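You operate a simulated robot arm through the tools that you are given. There is no shell and no other tool. Be economical: measure what you need, move in short steps, check, and stop when the job is done.

Carry out the task below with a simulated robot arm. There is one attempt and no reset: what you move stays moved.

TASK
Put the cream dough ball from the top of the side table and the mould with a white rim in the steamer basket.

It is judged by the outcome, as a careful person would: the job done as asked, and still so three seconds after it is handed in. It fails if anything else is knocked over, pushed out of place, dropped, spilled or broken.

THE ROBOT
A 6-joint arm with a two-finger parallel gripper, fixed in place. Base frame: the origin is at the foot of the arm, x ahead of it, y to its left, z up; the work surface is at about z = 800. Lengths are in mm, angles in degrees, forces in N, time in s.
With the tool pointing down near the work surface it reaches from about 260 to 680 mm from the base axis. Its first joint turns from -66.0 to 66.0 degrees. Payload 2.9 kg.
Tool frame: the origin (TCP) lies between the finger pads and is the grasp point; the fingertips stand 30 mm ahead of it; z points along the fingers, y is the line along which they close. The gripper opens to 110 mm. The fingers are 20 mm wide and 10 mm thick; the gripper's body (48 by 112 mm) begins 55 mm behind the TCP.
Orientation is that of the tool frame in the base frame, as a unit quaternion [w, x, y, z]. With the fingers straight down and closing along the base's y, the tool's x points along the base's -x, its y along +y and its z along -z.

THE INTERFACE
- The arm moves only by the tool servo_tool. Its argument "commands" is a list of rows, each a list of 3 entries, a list of its own where there are three numbers: the turn, a rotation vector about the tool's x, y, z in degrees, then the shift along the tool's x, y, z in mm, then the gripper command, from -1 (shut) to 1 (fully open), values between in proportion. In form: [[[rx, ry, rz], [x, y, z], hand], ...]. A call has 1 to 20 rows; each row is the pose to reach, as a shift and turn from the pose commanded when the call began, along the tool's axes at that moment. A row lasts 0.2 s, in which the tool goes at most 50 mm and 8.6 degrees; a call with a longer step from one row to the next is refused whole, and so is a gripper value outside its range. A pose out of reach is approached as far as the arm can. The call stops where the force on the tool passes 40 N (or 10 N more than at its start, if that is more) or the arm is blocked; 0.2 s more then pass. The fingers move at their own pace (about 108 mm/s each) and stop on an object; they squeeze with about 36 N. The grip force told is the motor's: it shows also when the fingers shut on nothing. Time passes only in rows, and 0.2 s behind the last, so rows that repeat a pose let the fingers close. It gives the time, the measured TCP pose, the force on the tool (base axes), the opening and the grip force at its end, in the units of the frame above (readings bear some noise), and new pictures: "views" is both (left out), scene, wrist or none.
- Cameras (640 x 400 px; columns grow to the right, rows downward): "scene" is fixed at [89.8, 446.7, 1385.5]; the picture's right is [-0.61, -0.79, 0.00], its down [-0.46, 0.35, -0.82] and it looks along [0.65, -0.50, -0.58] (base axes); focal length 365 px, centre (320, 200). "wrist" rides on the gripper at [-36, 0, -57] in the tool frame; the picture's right is [0.00, -1.00, 0.00], its down [0.97, 0.00, -0.24] and it looks along [0.24, 0.00, 0.97] (tool axes); focal length 218 px, centre (320, 200).
- measure_at(camera, pixels): for up to 12 pixels [column, row] of the newest picture of that camera ("zoom" is the newest enlarged one), the place [x, y, z] in the base frame of the surface seen there, good to about 2 mm. No time passes.
- close_up(camera, box): a new picture of the part [left, top, right, bottom] of that camera's present view, enlarged. No time passes.
- hand_in(): hands the job in; it is judged then, once.

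Work in short steps. Measure before you move; look again where a grasp or a placing could have gone wrong, and mend it. You have 60 turns and 120 pictures in all, the two below and enlarged ones among them. Open the gripper and draw the arm clear of the work before you hand the job in, unless the task says otherwise; then end with one line.

The tools are called after ">>>" as a command line: name --argument value ..., lists and objects as JSON in quotes. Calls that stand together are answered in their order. servo_tool: Moves the arm, as the interface text tells. Its arguments: {"type":"object","properties":{"commands":{"type":"array","items":{"type":"array"}},"views":{"type":"string","enum":["both","scene","wrist","none"]}},"required":["commands"]} The other tools are called the same way: measure_at (camera, pixels) gives the place of the surface under pixels of a picture; close_up (camera, box) takes an enlarged picture of a part of a camera's view; hand_in () hands the job in.

At the start:

```text
clock: 0.0
tcp_pos: [511.5, 81.7, 1123.4]
ee_rot: [-0.001, 0.0, 1.0, 0.0]
ft_force: [-0.5, 0.4, 0.5]
width: 110.0
gripper_force: 0.1
```

scene: 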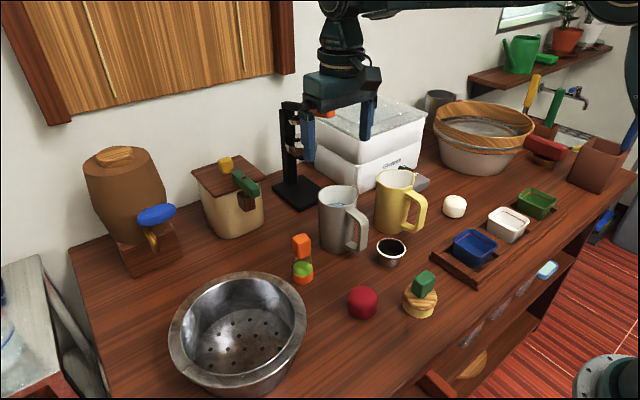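
wrist: 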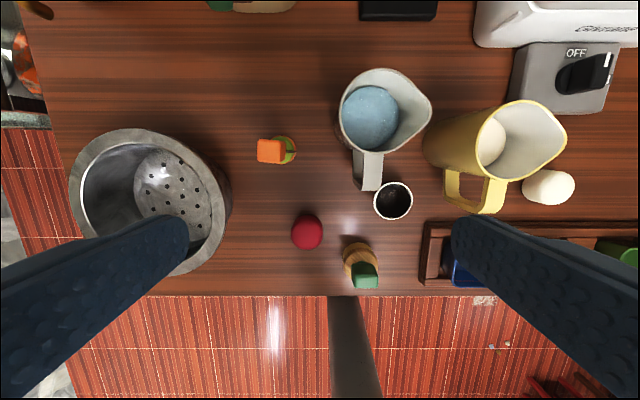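

I'll look more closely at the candidate objects before doing anything.

>>> close_up --camera "scene" --box '[280, 150, 480, 325]'

>>> close_up --camera "scene" --box '[420, 80, 640, 290]'

>>> close_up --camera "scene" --box '[0, 140, 320, 400]'

>>> close_up --camera "wrist" --box '[320, 50, 640, 300]'

```text
2.29 times, centred on (380, 238) of scene
```

zoom: 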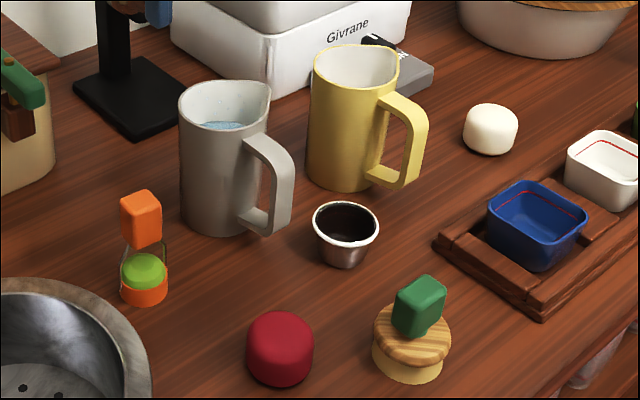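

```text
1.90 times, centred on (530, 185) of scene
```

zoom: 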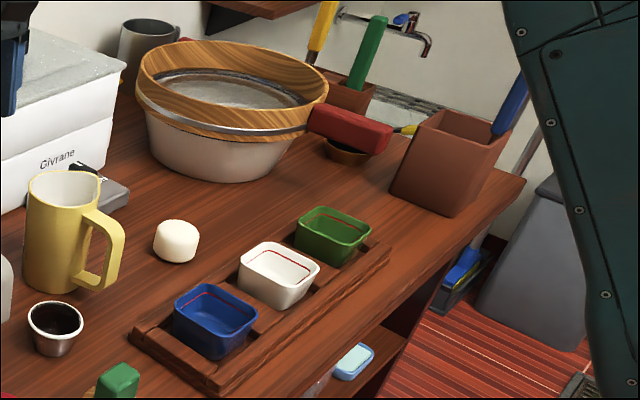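

```text
1.54 times, centred on (160, 270) of scene
```

zoom: 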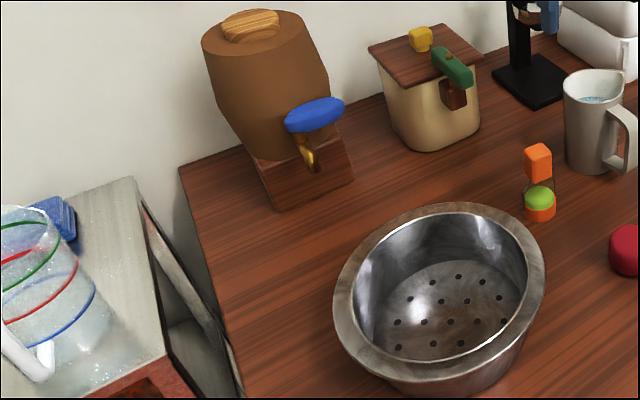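

```text
1.60 times, centred on (480, 175) of wrist
```

zoom: 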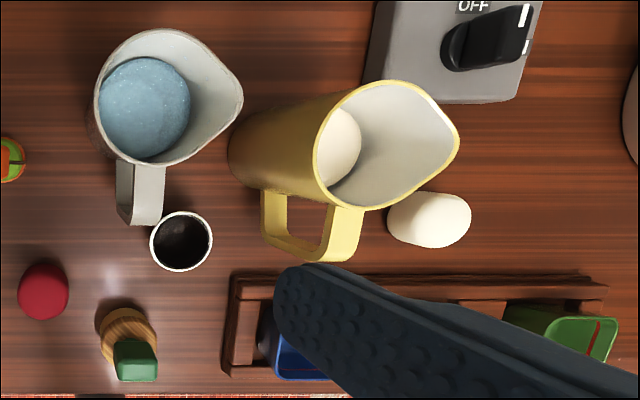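

The cream ball could be the one by the yellow mug, or one on a separate side table to the left (grey, scene (60,300)). I'll measure the main objects and then look around the left side.

>>> measure_at --camera "scene" --pixels '[[455, 200], [391, 243], [240, 345], [240, 273], [180, 335], [300, 320], [60, 270], [20, 380], [80, 350], [505, 222], [480, 105], [480, 130]]'

>>> measure_at --camera "wrist" --pixels '[[28, 120], [20, 60], [15, 230], [40, 350], [548, 187], [393, 200], [393, 184], [393, 218], [230, 200], [72, 190], [175, 185], [490, 140]]'

>>> close_up --camera "wrist" --box '[0, 0, 160, 100]'

>>> close_up --camera "scene" --box '[0, 240, 150, 400]'

```text
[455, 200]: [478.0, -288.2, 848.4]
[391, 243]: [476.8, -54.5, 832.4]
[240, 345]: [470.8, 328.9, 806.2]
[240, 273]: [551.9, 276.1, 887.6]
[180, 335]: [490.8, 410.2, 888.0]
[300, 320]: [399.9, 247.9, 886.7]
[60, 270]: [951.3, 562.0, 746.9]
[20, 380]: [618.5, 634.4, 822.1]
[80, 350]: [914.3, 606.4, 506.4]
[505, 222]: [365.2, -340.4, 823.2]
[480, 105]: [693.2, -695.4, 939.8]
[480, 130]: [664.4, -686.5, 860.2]
```

```text
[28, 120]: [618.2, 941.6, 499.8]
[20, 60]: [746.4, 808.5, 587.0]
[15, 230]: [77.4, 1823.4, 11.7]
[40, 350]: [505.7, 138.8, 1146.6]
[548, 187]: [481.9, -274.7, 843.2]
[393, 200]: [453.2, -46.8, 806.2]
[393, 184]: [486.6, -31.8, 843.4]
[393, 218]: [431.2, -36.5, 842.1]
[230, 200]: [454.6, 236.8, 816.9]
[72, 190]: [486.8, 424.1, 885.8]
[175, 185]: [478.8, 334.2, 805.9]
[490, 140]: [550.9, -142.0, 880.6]
```

```text
4.00 times, centred on (80, 50) of wrist
```

zoom: 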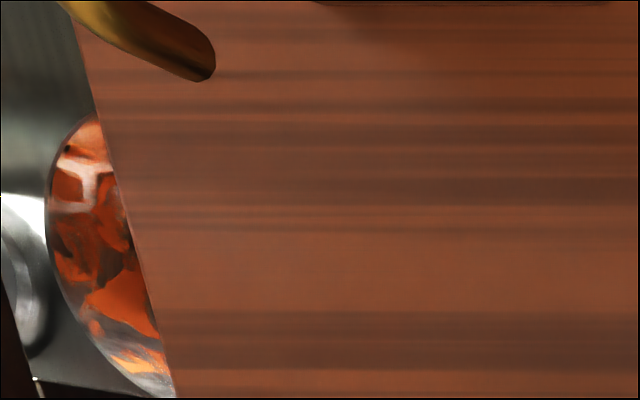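

```text
2.50 times, centred on (75, 320) of scene
```

zoom: 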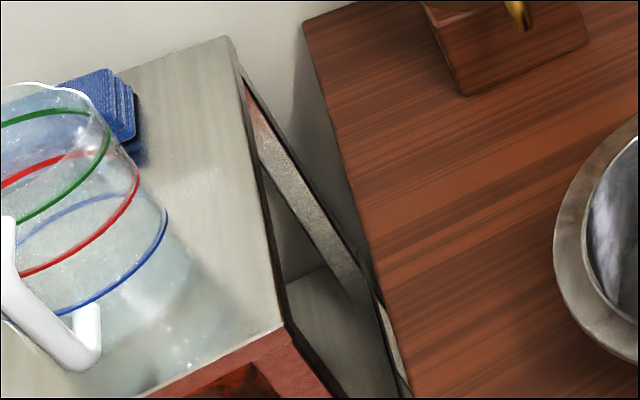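

The only cream ball openly on the table is at about (480,-282), the white-rimmed cup is at (459,-40), and the perforated basket is at (475,335). I'll move above the ball and look at the right side too.

>>> servo_tool --commands '[[[0, 0, 0], [4, -45, 5], 1], [[0, 0, 0], [8, -90, 10], 1], [[0, 0, 0], [12, -135, 15], 1], [[0, 0, 0], [16, -180, 20], 1], [[0, 0, 0], [20, -225, 30], 1], [[0, 0, 0], [24, -270, 40], 1], [[0, 0, 0], [28, -315, 50], 1], [[0, 0, 0], [31, -360, 60], 1], [[0, 0, 0], [31, -360, 60], 1]]'

```text
clock: 2.0
tcp_pos: [478.7, -276.2, 1064.3]
ee_rot: [-0.001, 0.001, 1.0, 0.0]
ft_force: [0.3, 0.4, 0.1]
width: 109.7
gripper_force: 0.2
```

scene: 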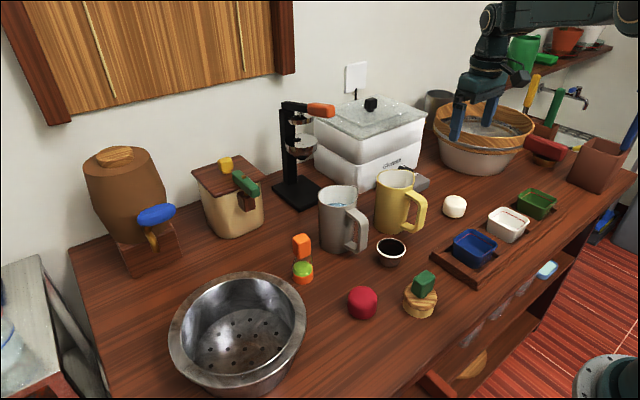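
wrist: 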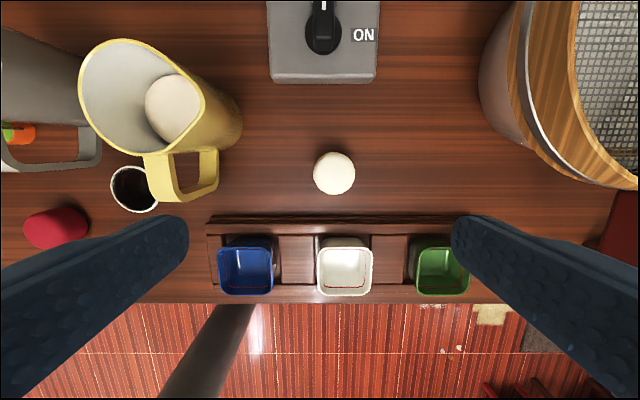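

>>> close_up --camera "wrist" --box '[200, 130, 480, 305]'

>>> close_up --camera "wrist" --box '[60, 100, 220, 250]'

>>> close_up --camera "scene" --box '[340, 220, 580, 400]'

>>> measure_at --camera "wrist" --pixels '[[334, 173], [315, 173], [353, 173], [334, 154], [334, 192], [216, 155], [216, 185], [182, 193], [215, 220], [120, 205], [135, 170], [135, 190]]'

```text
2.29 times, centred on (340, 218) of wrist
```

zoom: 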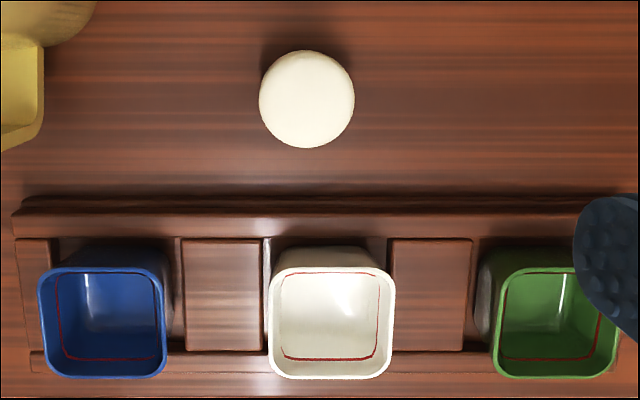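

```text
2.67 times, centred on (140, 175) of wrist
```

zoom: 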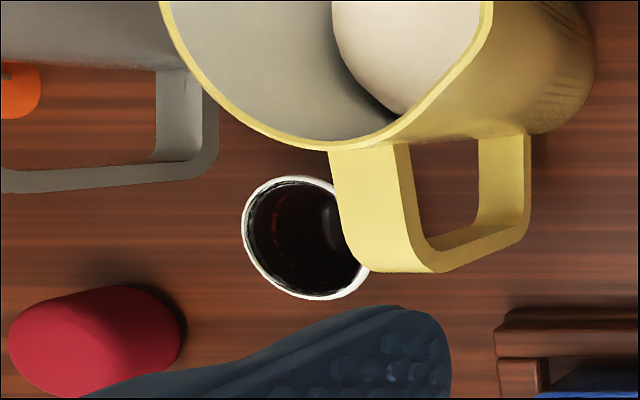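

```text
2.22 times, centred on (460, 310) of scene
```

zoom: 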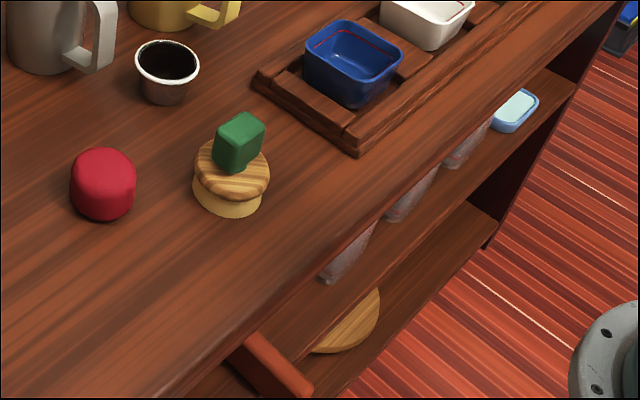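

```text
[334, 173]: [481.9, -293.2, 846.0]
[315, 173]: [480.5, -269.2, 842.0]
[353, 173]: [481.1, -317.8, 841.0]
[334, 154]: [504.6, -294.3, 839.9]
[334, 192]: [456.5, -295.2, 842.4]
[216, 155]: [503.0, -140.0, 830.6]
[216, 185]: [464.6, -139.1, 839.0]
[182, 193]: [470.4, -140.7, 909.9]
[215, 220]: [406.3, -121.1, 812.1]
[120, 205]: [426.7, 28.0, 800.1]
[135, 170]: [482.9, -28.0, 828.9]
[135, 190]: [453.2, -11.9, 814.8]
```

Ball centre is about (481,-293), top z 847, diameter ~50, clear on both sides along y. Descending over it.

>>> servo_tool --commands '[[[0, 0, 0], [-1, -15, 45], 1], [[0, 0, 0], [-1, -15, 90], 1], [[0, 0, 0], [-1, -15, 130], 1], [[0, 0, 0], [-1, -15, 150], 1], [[0, 0, 0], [-1, -15, 150], 1]]' --views "wrist"

```text
clock: 3.2
tcp_pos: [480.2, -292.9, 912.6]
ee_rot: [0.0, 0.0, 1.0, 0.0]
ft_force: [-0.1, 0.1, -0.6]
width: 110.0
gripper_force: 0.1
```

wrist: 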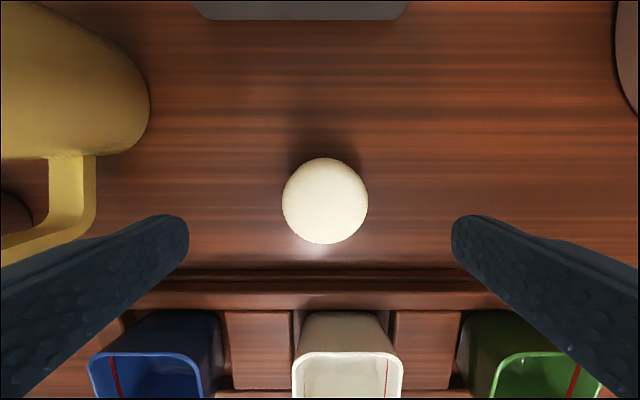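

Centred. Descend to z≈834 and close.

>>> servo_tool --commands '[[[0, 0, 0], [0, -1, 40], 1], [[0, 0, 0], [0, -1, 65], 1], [[0, 0, 0], [0, -1, 78], 1], [[0, 0, 0], [0, -1, 78], 0.3], [[0, 0, 0], [0, -1, 78], -0.5], [[0, 0, 0], [0, -1, 78], -1], [[0, 0, 0], [0, -1, 78], -1]]' --views "wrist"

```text
clock: 4.8
tcp_pos: [480.0, -292.3, 835.7]
ee_rot: [0.0, 0.0, 1.0, 0.001]
ft_force: [0.5, -0.6, -0.1]
width: 53.2
gripper_force: 35.9
```

wrist: 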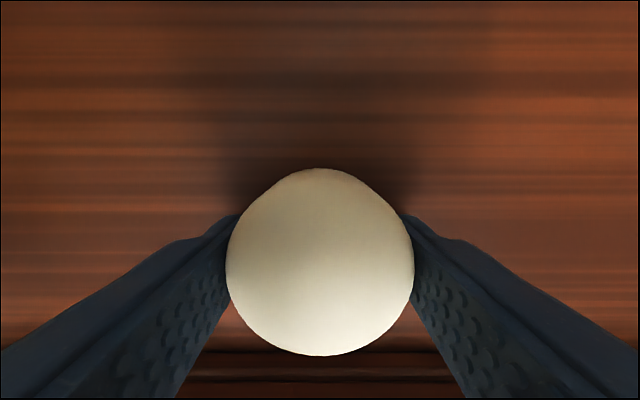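

Held (width 53). Lift to ~1085 high.

>>> servo_tool --commands '[[[0, 0, 0], [0, 0, -30], -1], [[0, 0, 0], [0, 0, -75], -1], [[0, 0, 0], [0, 0, -120], -1], [[0, 0, 0], [0, 0, -165], -1], [[0, 0, 0], [0, 0, -210], -1], [[0, 0, 0], [0, 0, -250], -1], [[0, 0, 0], [0, 45, -250], -1], [[0, 0, 0], [0, 90, -250], -1], [[0, 0, 0], [0, 135, -250], -1], [[0, 0, 0], [0, 180, -250], -1], [[0, 0, 0], [0, 225, -250], -1], [[0, 0, 0], [0, 270, -250], -1], [[0, 0, 0], [0, 315, -250], -1], [[0, 0, 0], [0, 360, -250], -1], [[0, 0, 0], [0, 405, -250], -1], [[0, 0, 0], [0, 450, -250], -1], [[0, 0, 0], [0, 495, -250], -1], [[0, 0, 0], [0, 540, -250], -1], [[0, 0, 0], [0, 585, -250], -1], [[0, 0, 0], [0, 620, -250], -1]]'

```text
clock: 9.0
tcp_pos: [480.5, 326.9, 1085.6]
ee_rot: [0.0, 0.002, 1.0, 0.0]
ft_force: [0.4, 1.4, -1.2]
width: 53.1
gripper_force: 36.2
```

scene: 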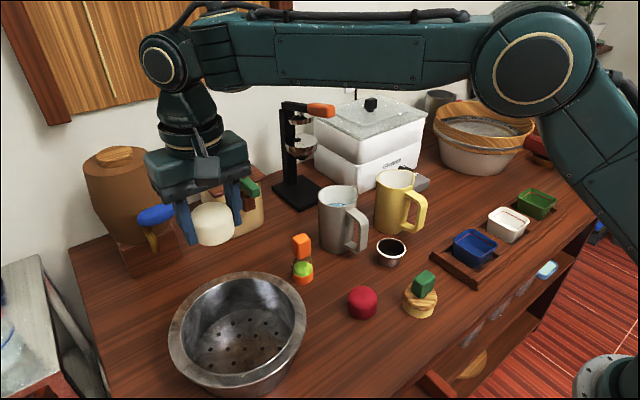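
wrist: 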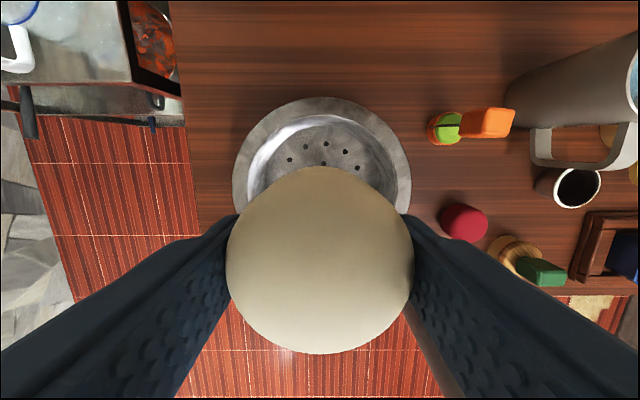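

Measure the basket rim and floor.

>>> measure_at --camera "wrist" --pixels '[[237, 195], [248, 195], [322, 101], [322, 114], [406, 195], [395, 180], [290, 160], [355, 165], [268, 180]]'

>>> measure_at --camera "scene" --pixels '[[175, 340], [303, 310], [298, 300], [240, 275], [215, 375], [270, 365], [200, 340], [285, 330], [240, 315], [225, 370]]'

>>> close_up --camera "wrist" --box '[0, 0, 200, 140]'

```text
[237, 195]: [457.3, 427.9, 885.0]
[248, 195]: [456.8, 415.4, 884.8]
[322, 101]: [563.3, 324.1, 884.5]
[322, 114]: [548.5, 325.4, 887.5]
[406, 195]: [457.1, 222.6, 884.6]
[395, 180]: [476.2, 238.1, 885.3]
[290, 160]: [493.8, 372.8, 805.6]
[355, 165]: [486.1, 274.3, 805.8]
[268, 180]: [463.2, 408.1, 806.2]
```

```text
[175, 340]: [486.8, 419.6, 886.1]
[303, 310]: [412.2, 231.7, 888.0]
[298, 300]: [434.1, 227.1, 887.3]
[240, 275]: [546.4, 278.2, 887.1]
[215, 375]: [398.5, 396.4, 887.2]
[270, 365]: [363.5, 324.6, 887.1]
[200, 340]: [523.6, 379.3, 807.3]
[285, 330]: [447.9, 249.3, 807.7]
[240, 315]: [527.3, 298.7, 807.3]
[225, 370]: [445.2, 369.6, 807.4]
```

```text
2.86 times, centred on (100, 70) of wrist
```

zoom: 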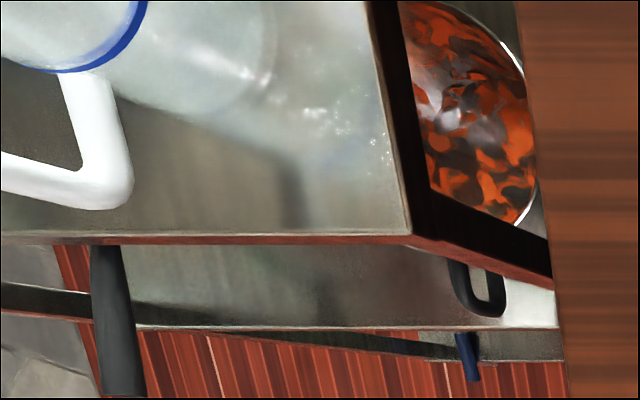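

Basket centre ≈ (461,325), rim z 887, floor 806. I place the ball in the far half at (505,325), leaving room for the mould nearer.

>>> servo_tool --commands '[[[0, 0, 0], [-25, -2, 0], -1], [[0, 0, 0], [-25, -2, 45], -1], [[0, 0, 0], [-25, -2, 90], -1], [[0, 0, 0], [-25, -2, 135], -1], [[0, 0, 0], [-25, -2, 170], -1], [[0, 0, 0], [-25, -2, 200], -1], [[0, 0, 0], [-25, -2, 220], -1], [[0, 0, 0], [-25, -2, 232], -1], [[0, 0, 0], [-25, -2, 240], -1], [[0, 0, 0], [-25, -2, 240], -1]]'

```text
clock: 11.2
tcp_pos: [505.1, 324.0, 844.5]
ee_rot: [0.0, 0.0, 1.0, 0.001]
ft_force: [-0.7, -0.5, -1.1]
width: 53.1
gripper_force: 36.3
```

scene: 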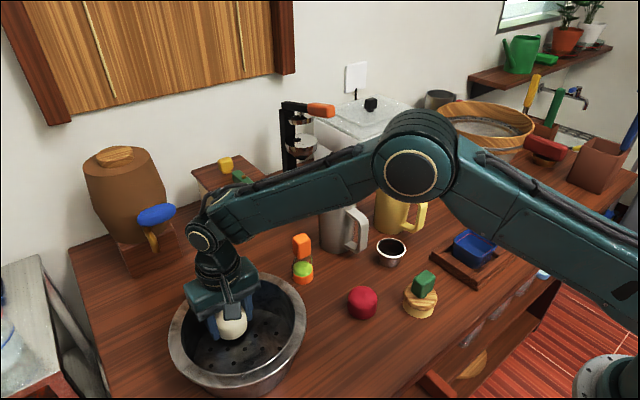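
wrist: 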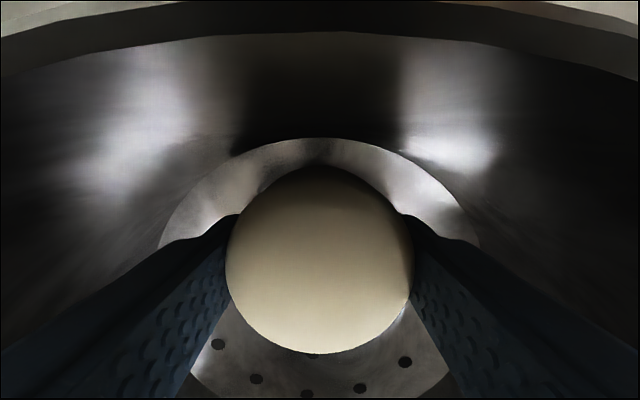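

Lower a touch more, open partly, and rise straight out.

>>> servo_tool --commands '[[[0, 0, 0], [0, 0, 2], -1], [[0, 0, 0], [0, 0, 2], 0.2], [[0, 0, 0], [0, 0, 2], 0.3], [[0, 0, 0], [0, 0, 2], 0.3], [[0, 0, 0], [0, 0, -30], 0.3], [[0, 0, 0], [0, 0, -75], 0.3], [[0, 0, 0], [0, 0, -120], 0.3], [[0, 0, 0], [0, 0, -160], 0.5], [[0, 0, 0], [0, 0, -200], 1], [[0, 0, 0], [0, 0, -200], 1]]'

```text
clock: 13.4
tcp_pos: [503.5, 324.6, 1045.5]
ee_rot: [0.0, 0.0, 1.0, 0.0]
ft_force: [-0.6, 0.0, 0.5]
width: 110.1
gripper_force: 0.0
```

scene: 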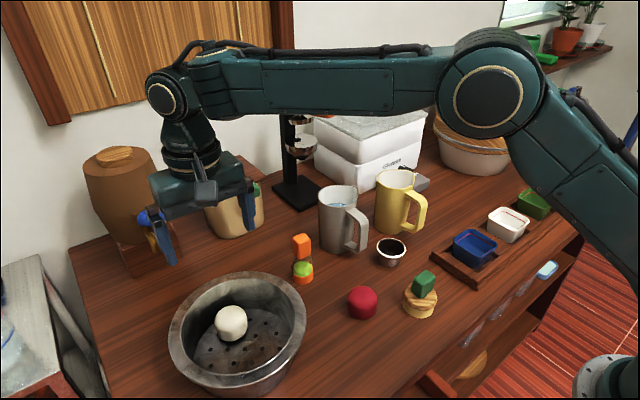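
wrist: 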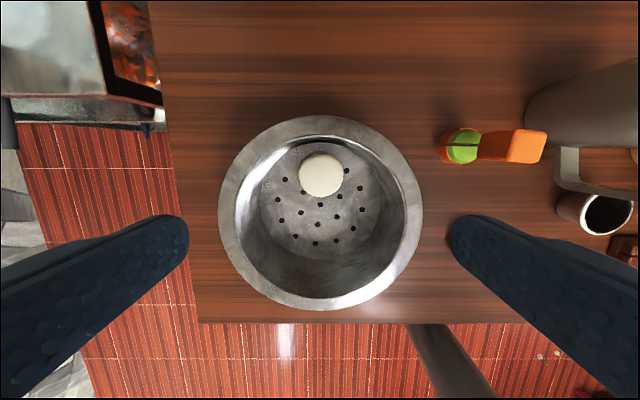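

Ball sits in the basket. I'll measure the floor extent and ball, then move over to the cup.

>>> measure_at --camera "wrist" --pixels '[[322, 175], [322, 197], [320, 255], [265, 205], [378, 205], [320, 225], [300, 240], [340, 240]]'

>>> servo_tool --commands '[[[0, 0, 0], [4, -45, -5], 1], [[0, 0, 0], [8, -90, -5], 1], [[0, 0, 0], [12, -135, -5], 1], [[0, 0, 0], [16, -180, -5], 1], [[0, 0, 0], [20, -225, -5], 1], [[0, 0, 0], [26, -270, -5], 1], [[0, 0, 0], [32, -315, -5], 1], [[0, 0, 0], [45, -364, -5], 1], [[0, 0, 0], [45, -364, -5], 1]]'

```text
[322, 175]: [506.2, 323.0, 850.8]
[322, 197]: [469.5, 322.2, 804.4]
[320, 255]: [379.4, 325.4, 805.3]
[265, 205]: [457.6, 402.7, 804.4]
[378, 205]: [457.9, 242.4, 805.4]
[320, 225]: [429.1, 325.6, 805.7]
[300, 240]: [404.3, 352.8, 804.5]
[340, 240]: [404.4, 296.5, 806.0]
```

```text
refused: row 8 steps farther than a row can; nothing moved
```

>>> servo_tool --commands '[[[0, 0, 0], [5, -45, -5], 1], [[0, 0, 0], [10, -90, -5], 1], [[0, 0, 0], [15, -135, -5], 1], [[0, 0, 0], [20, -180, -5], 1], [[0, 0, 0], [25, -225, -5], 1], [[0, 0, 0], [30, -270, -5], 1], [[0, 0, 0], [37, -315, -5], 1], [[0, 0, 0], [45, -362, -5], 1], [[0, 0, 0], [45, -364, -5], 1]]'

```text
clock: 15.4
tcp_pos: [460.4, -39.8, 1050.9]
ee_rot: [0.0, 0.0, 1.0, 0.0]
ft_force: [0.7, -0.3, -0.4]
width: 109.6
gripper_force: 0.0
```

scene: 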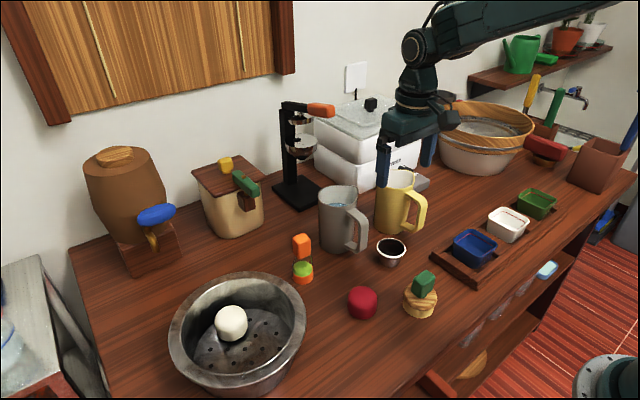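
wrist: 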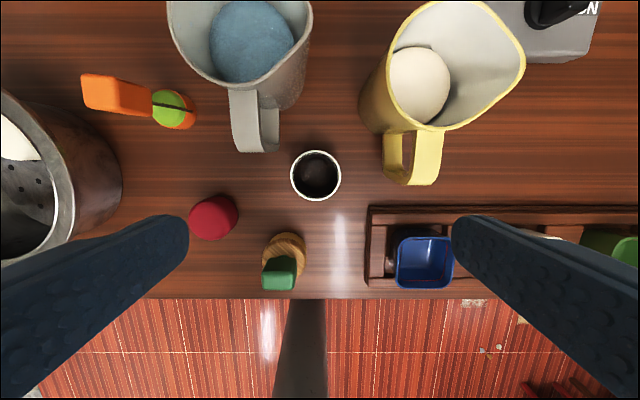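

>>> measure_at --camera "wrist" --pixels '[[292, 176], [339, 176], [316, 152], [316, 199], [316, 185], [250, 150], [272, 145], [240, 130], [405, 182], [432, 180], [388, 155], [400, 130]]'

>>> measure_at --camera "scene" --pixels '[[361, 215], [362, 245], [352, 250], [418, 200], [414, 230], [405, 233], [378, 240], [391, 263], [404, 248], [320, 195], [391, 180], [361, 300]]'

>>> close_up --camera "wrist" --box '[210, 80, 450, 230]'

```text
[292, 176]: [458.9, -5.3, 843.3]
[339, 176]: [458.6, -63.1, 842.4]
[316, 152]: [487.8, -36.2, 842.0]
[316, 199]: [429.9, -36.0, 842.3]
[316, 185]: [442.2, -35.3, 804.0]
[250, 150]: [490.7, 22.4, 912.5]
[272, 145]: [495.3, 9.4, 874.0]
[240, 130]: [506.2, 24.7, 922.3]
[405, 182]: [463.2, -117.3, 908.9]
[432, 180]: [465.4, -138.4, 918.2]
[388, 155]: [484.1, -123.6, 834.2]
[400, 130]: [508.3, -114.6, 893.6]
```

```text
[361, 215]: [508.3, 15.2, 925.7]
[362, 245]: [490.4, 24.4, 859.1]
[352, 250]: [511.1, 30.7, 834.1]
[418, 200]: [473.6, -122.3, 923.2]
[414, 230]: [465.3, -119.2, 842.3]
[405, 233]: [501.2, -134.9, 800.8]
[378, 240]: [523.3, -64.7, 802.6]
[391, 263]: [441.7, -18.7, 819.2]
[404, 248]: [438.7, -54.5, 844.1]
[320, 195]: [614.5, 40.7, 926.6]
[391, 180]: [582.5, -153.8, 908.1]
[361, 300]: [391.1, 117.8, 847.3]
```

```text
2.67 times, centred on (330, 155) of wrist
```

zoom: 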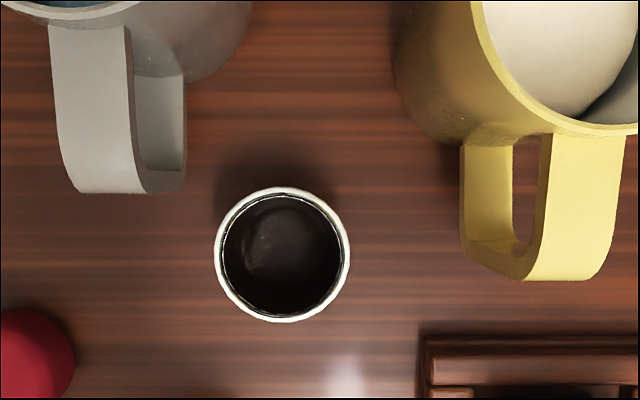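

Cup: centre (459,-35), rim Ø58 at z 843, empty. Mug handles flank it, so I yaw the gripper -15° to swing the body away from the grey handle, and check at z≈925.

>>> servo_tool --commands '[[[0, 0, -7.5], [1, 5, 40], 0.6], [[0, 0, -15], [1, 5, 80], 0.6], [[0, 0, -15], [1, 5, 110], 0.6], [[0, 0, -15], [1, 5, 125], 0.6], [[0, 0, -15], [1, 5, 125], 0.6]]'

```text
clock: 16.6
tcp_pos: [459.7, -34.6, 925.2]
ee_rot: [0.0, -0.13, 0.992, 0.0]
ft_force: [0.6, -0.6, -0.1]
width: 88.0
gripper_force: 0.1
```

scene: 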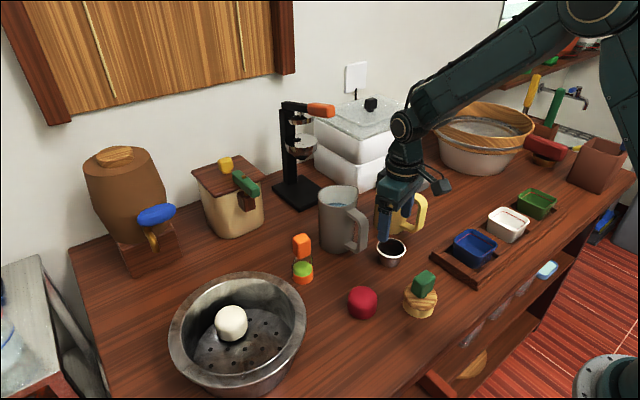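
wrist: 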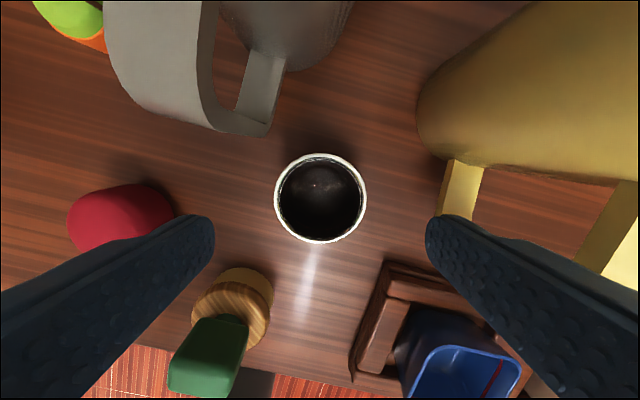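

Clear so far. I check where the block attached to the gripper (scene (441,187)) lies relative to the yellow mug.

>>> measure_at --camera "scene" --pixels '[[441, 187], [430, 180], [443, 192], [405, 192], [385, 235], [420, 200], [425, 205]]'

>>> close_up --camera "scene" --box '[320, 120, 480, 280]'

```text
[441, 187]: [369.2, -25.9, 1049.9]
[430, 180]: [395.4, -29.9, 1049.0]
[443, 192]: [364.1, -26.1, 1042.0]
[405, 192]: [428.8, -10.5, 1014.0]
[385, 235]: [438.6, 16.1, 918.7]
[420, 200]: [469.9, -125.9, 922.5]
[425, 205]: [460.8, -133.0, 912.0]
```

```text
2.50 times, centred on (400, 200) of scene
```

zoom: 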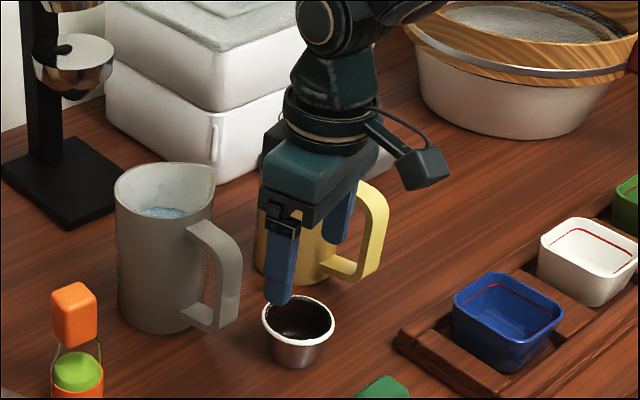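

The block is 120 mm above the TCP, so no conflict. Descend to z≈838 and grip.

>>> servo_tool --commands '[[[0, 0, 0], [0, 0, 35], 0.6], [[0, 0, 0], [0, 0, 65], 0.6], [[0, 0, 0], [0, 0, 87], 0.6], [[0, 0, 0], [0, 0, 87], 0.25], [[0, 0, 0], [0, 0, 87], -0.1], [[0, 0, 0], [0, 0, 87], -1], [[0, 0, 0], [0, 0, 87], -1]]'

```text
clock: 18.2
tcp_pos: [459.1, -34.6, 838.8]
ee_rot: [0.0, -0.131, 0.991, 0.0]
ft_force: [-0.3, 1.0, 0.0]
width: 55.9
gripper_force: 35.8
```

scene: 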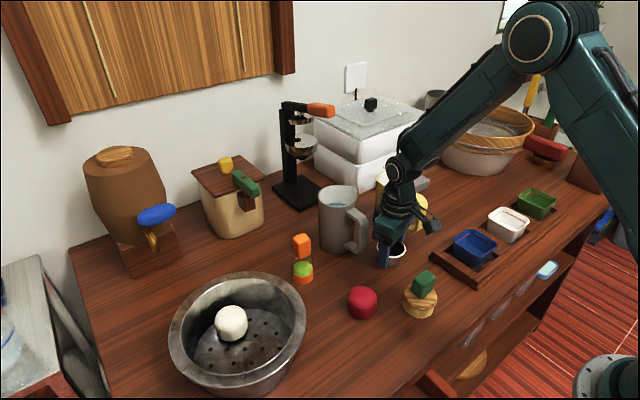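
wrist: 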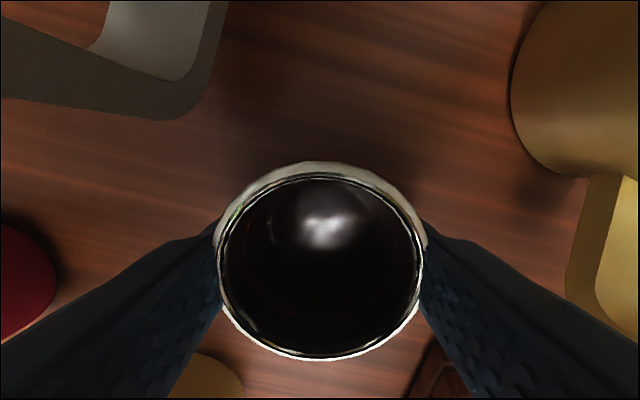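

Gripped at 56 mm. Lift straight up, slowly at first.

>>> servo_tool --commands '[[[0, 0, 0], [0, 0, -10], -1], [[0, 0, 0], [0, 0, -30], -1], [[0, 0, 0], [0, 0, -65], -1], [[0, 0, 0], [0, 0, -105], -1], [[0, 0, 0], [0, 0, -145], -1], [[0, 0, 0], [0, 0, -185], -1], [[0, 0, 0], [0, 0, -210], -1], [[0, 0, 7.5], [0, 0, -210], -1], [[0, 0, 15], [0, 0, -210], -1], [[0, 0, 15], [0, 0, -210], -1]]'

```text
clock: 20.4
tcp_pos: [460.0, -33.6, 1047.8]
ee_rot: [0.0, 0.001, 1.0, 0.0]
ft_force: [0.6, -0.5, -0.7]
width: 55.7
gripper_force: 35.9
```

scene: 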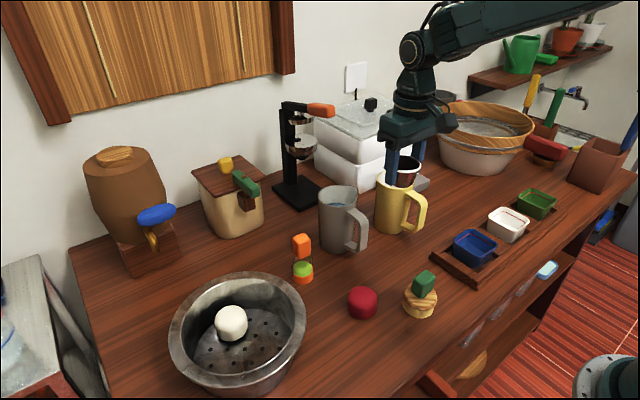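
wrist: 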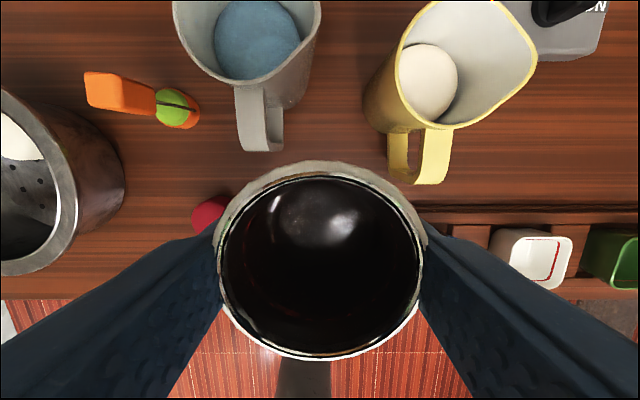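

Cup is held level. Carry over to above the near half of the basket at (424,324).

>>> servo_tool --commands '[[[0, 0, 0], [4, 45, 0], -1], [[0, 0, 0], [8, 90, 0], -1], [[0, 0, 0], [12, 135, 0], -1], [[0, 0, 0], [16, 180, 0], -1], [[0, 0, 0], [20, 225, 0], -1], [[0, 0, 0], [26, 270, 0], -1], [[0, 0, 0], [32, 315, 0], -1], [[0, 0, 0], [36, 358, 0], -1], [[0, 0, 0], [36, 358, 40], -1], [[0, 0, 0], [36, 358, 80], -1], [[0, 0, 0], [36, 358, 110], -1], [[0, 0, 0], [36, 358, 110], -1]]'

```text
clock: 23.0
tcp_pos: [423.0, 323.8, 938.4]
ee_rot: [0.0, 0.0, 1.0, -0.001]
ft_force: [-0.4, -0.2, -0.6]
width: 55.6
gripper_force: 36.2
```

scene: 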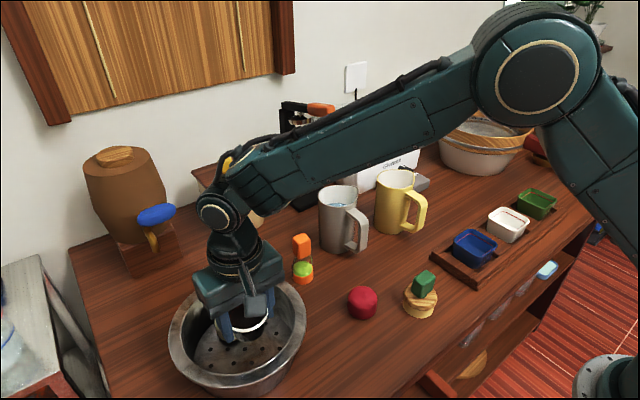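
wrist: 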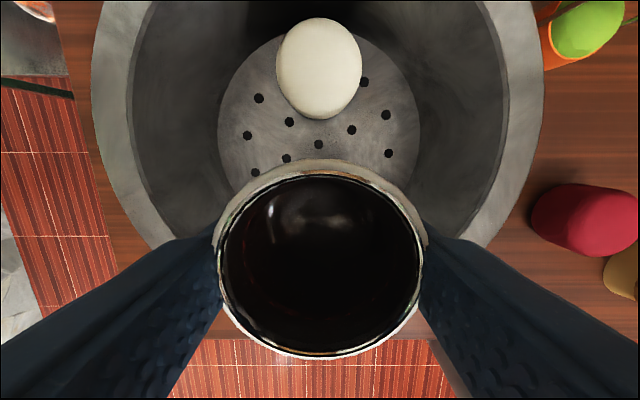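

Descend to z≈846.

>>> servo_tool --commands '[[[0, 0, 0], [0, 0, 30], -1], [[0, 0, 0], [0, 0, 60], -1], [[0, 0, 0], [0, 0, 80], -1], [[0, 0, 0], [0, 0, 89], -1], [[0, 0, 0], [0, 0, 92], -1], [[0, 0, 0], [0, 0, 92], -1]]'

```text
clock: 24.4
tcp_pos: [423.7, 322.7, 845.9]
ee_rot: [0.001, 0.0, 1.0, 0.001]
ft_force: [0.2, 0.1, 0.1]
width: 55.8
gripper_force: 36.0
```

scene: 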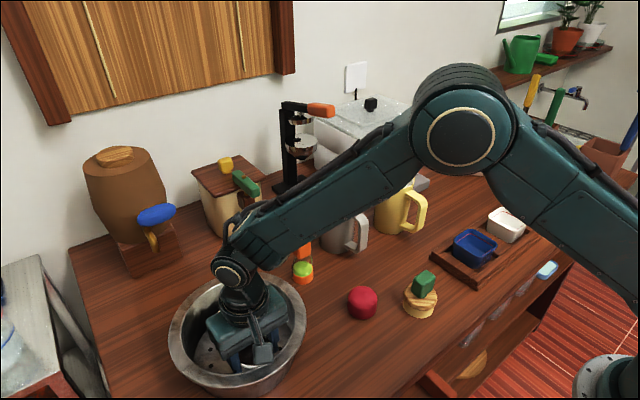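
wrist: 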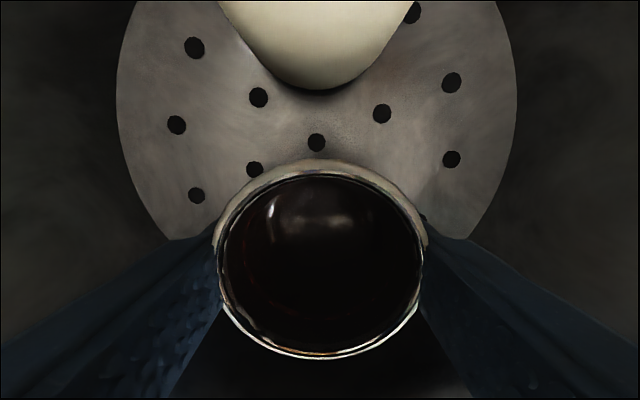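

Lower 1 mm, release partly, and rise out.

>>> servo_tool --commands '[[[0, 0, 0], [0, 0, 1], -1], [[0, 0, 0], [0, 0, 1], 0.15], [[0, 0, 0], [0, 0, 1], 0.35], [[0, 0, 0], [0, 0, 1], 0.35], [[0, 0, 0], [0, 0, -20], 0.35], [[0, 0, 0], [0, 0, -60], 0.35], [[0, 0, 0], [0, 0, -105], 0.35], [[0, 0, 0], [0, 0, -150], 0.5], [[0, 0, 0], [0, 0, -195], 1], [[0, 0, 0], [0, -45, -200], 1], [[0, 0, 0], [0, -90, -200], 1], [[0, 0, 0], [0, -130, -200], 1], [[0, 0, 0], [0, -170, -200], 1], [[0, 0, 0], [0, -170, -200], 1]]'

>>> close_up --camera "scene" --box '[140, 240, 340, 400]'

```text
clock: 27.4
tcp_pos: [423.6, 154.1, 1047.3]
ee_rot: [0.0, 0.0, 1.0, 0.001]
ft_force: [0.6, -0.4, 0.0]
width: 109.8
gripper_force: 0.0
```

scene: 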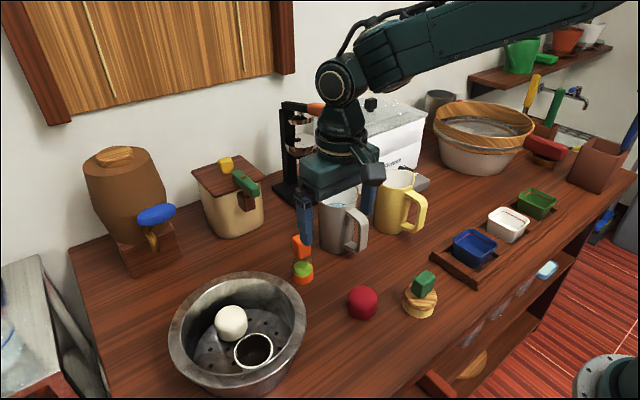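
wrist: 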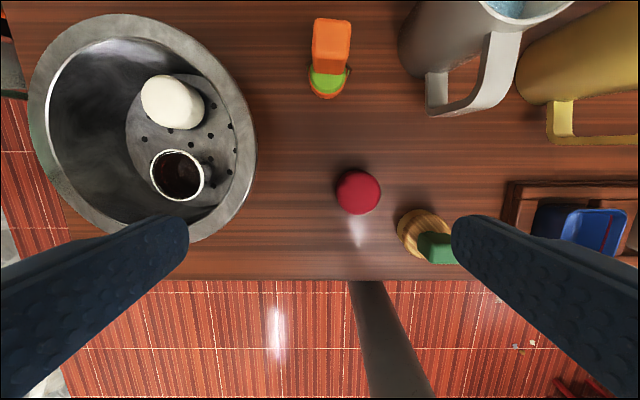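

```text
2.50 times, centred on (240, 320) of scene
```

zoom: 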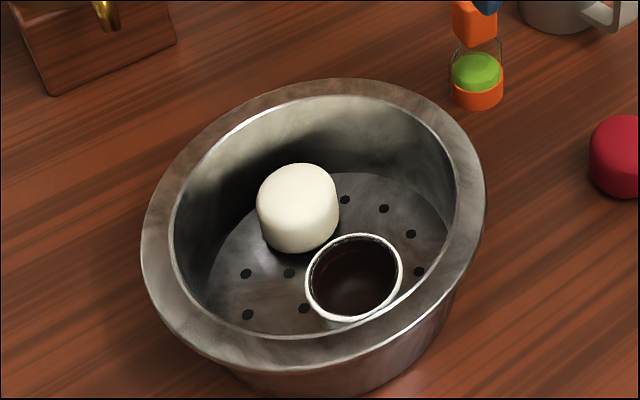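

Both objects sit upright in the basket, nothing else has shifted, and the gripper is open and clear.

>>> hand_in

```text
The job is handed in.
```

The cream dough ball and the white-rimmed mould (I took this to be the small steel cup) are both upright in the perforated metal steamer basket, and nothing else was disturbed; I read "side table" as the wooden counter, since the grey table at the left is out of reach.
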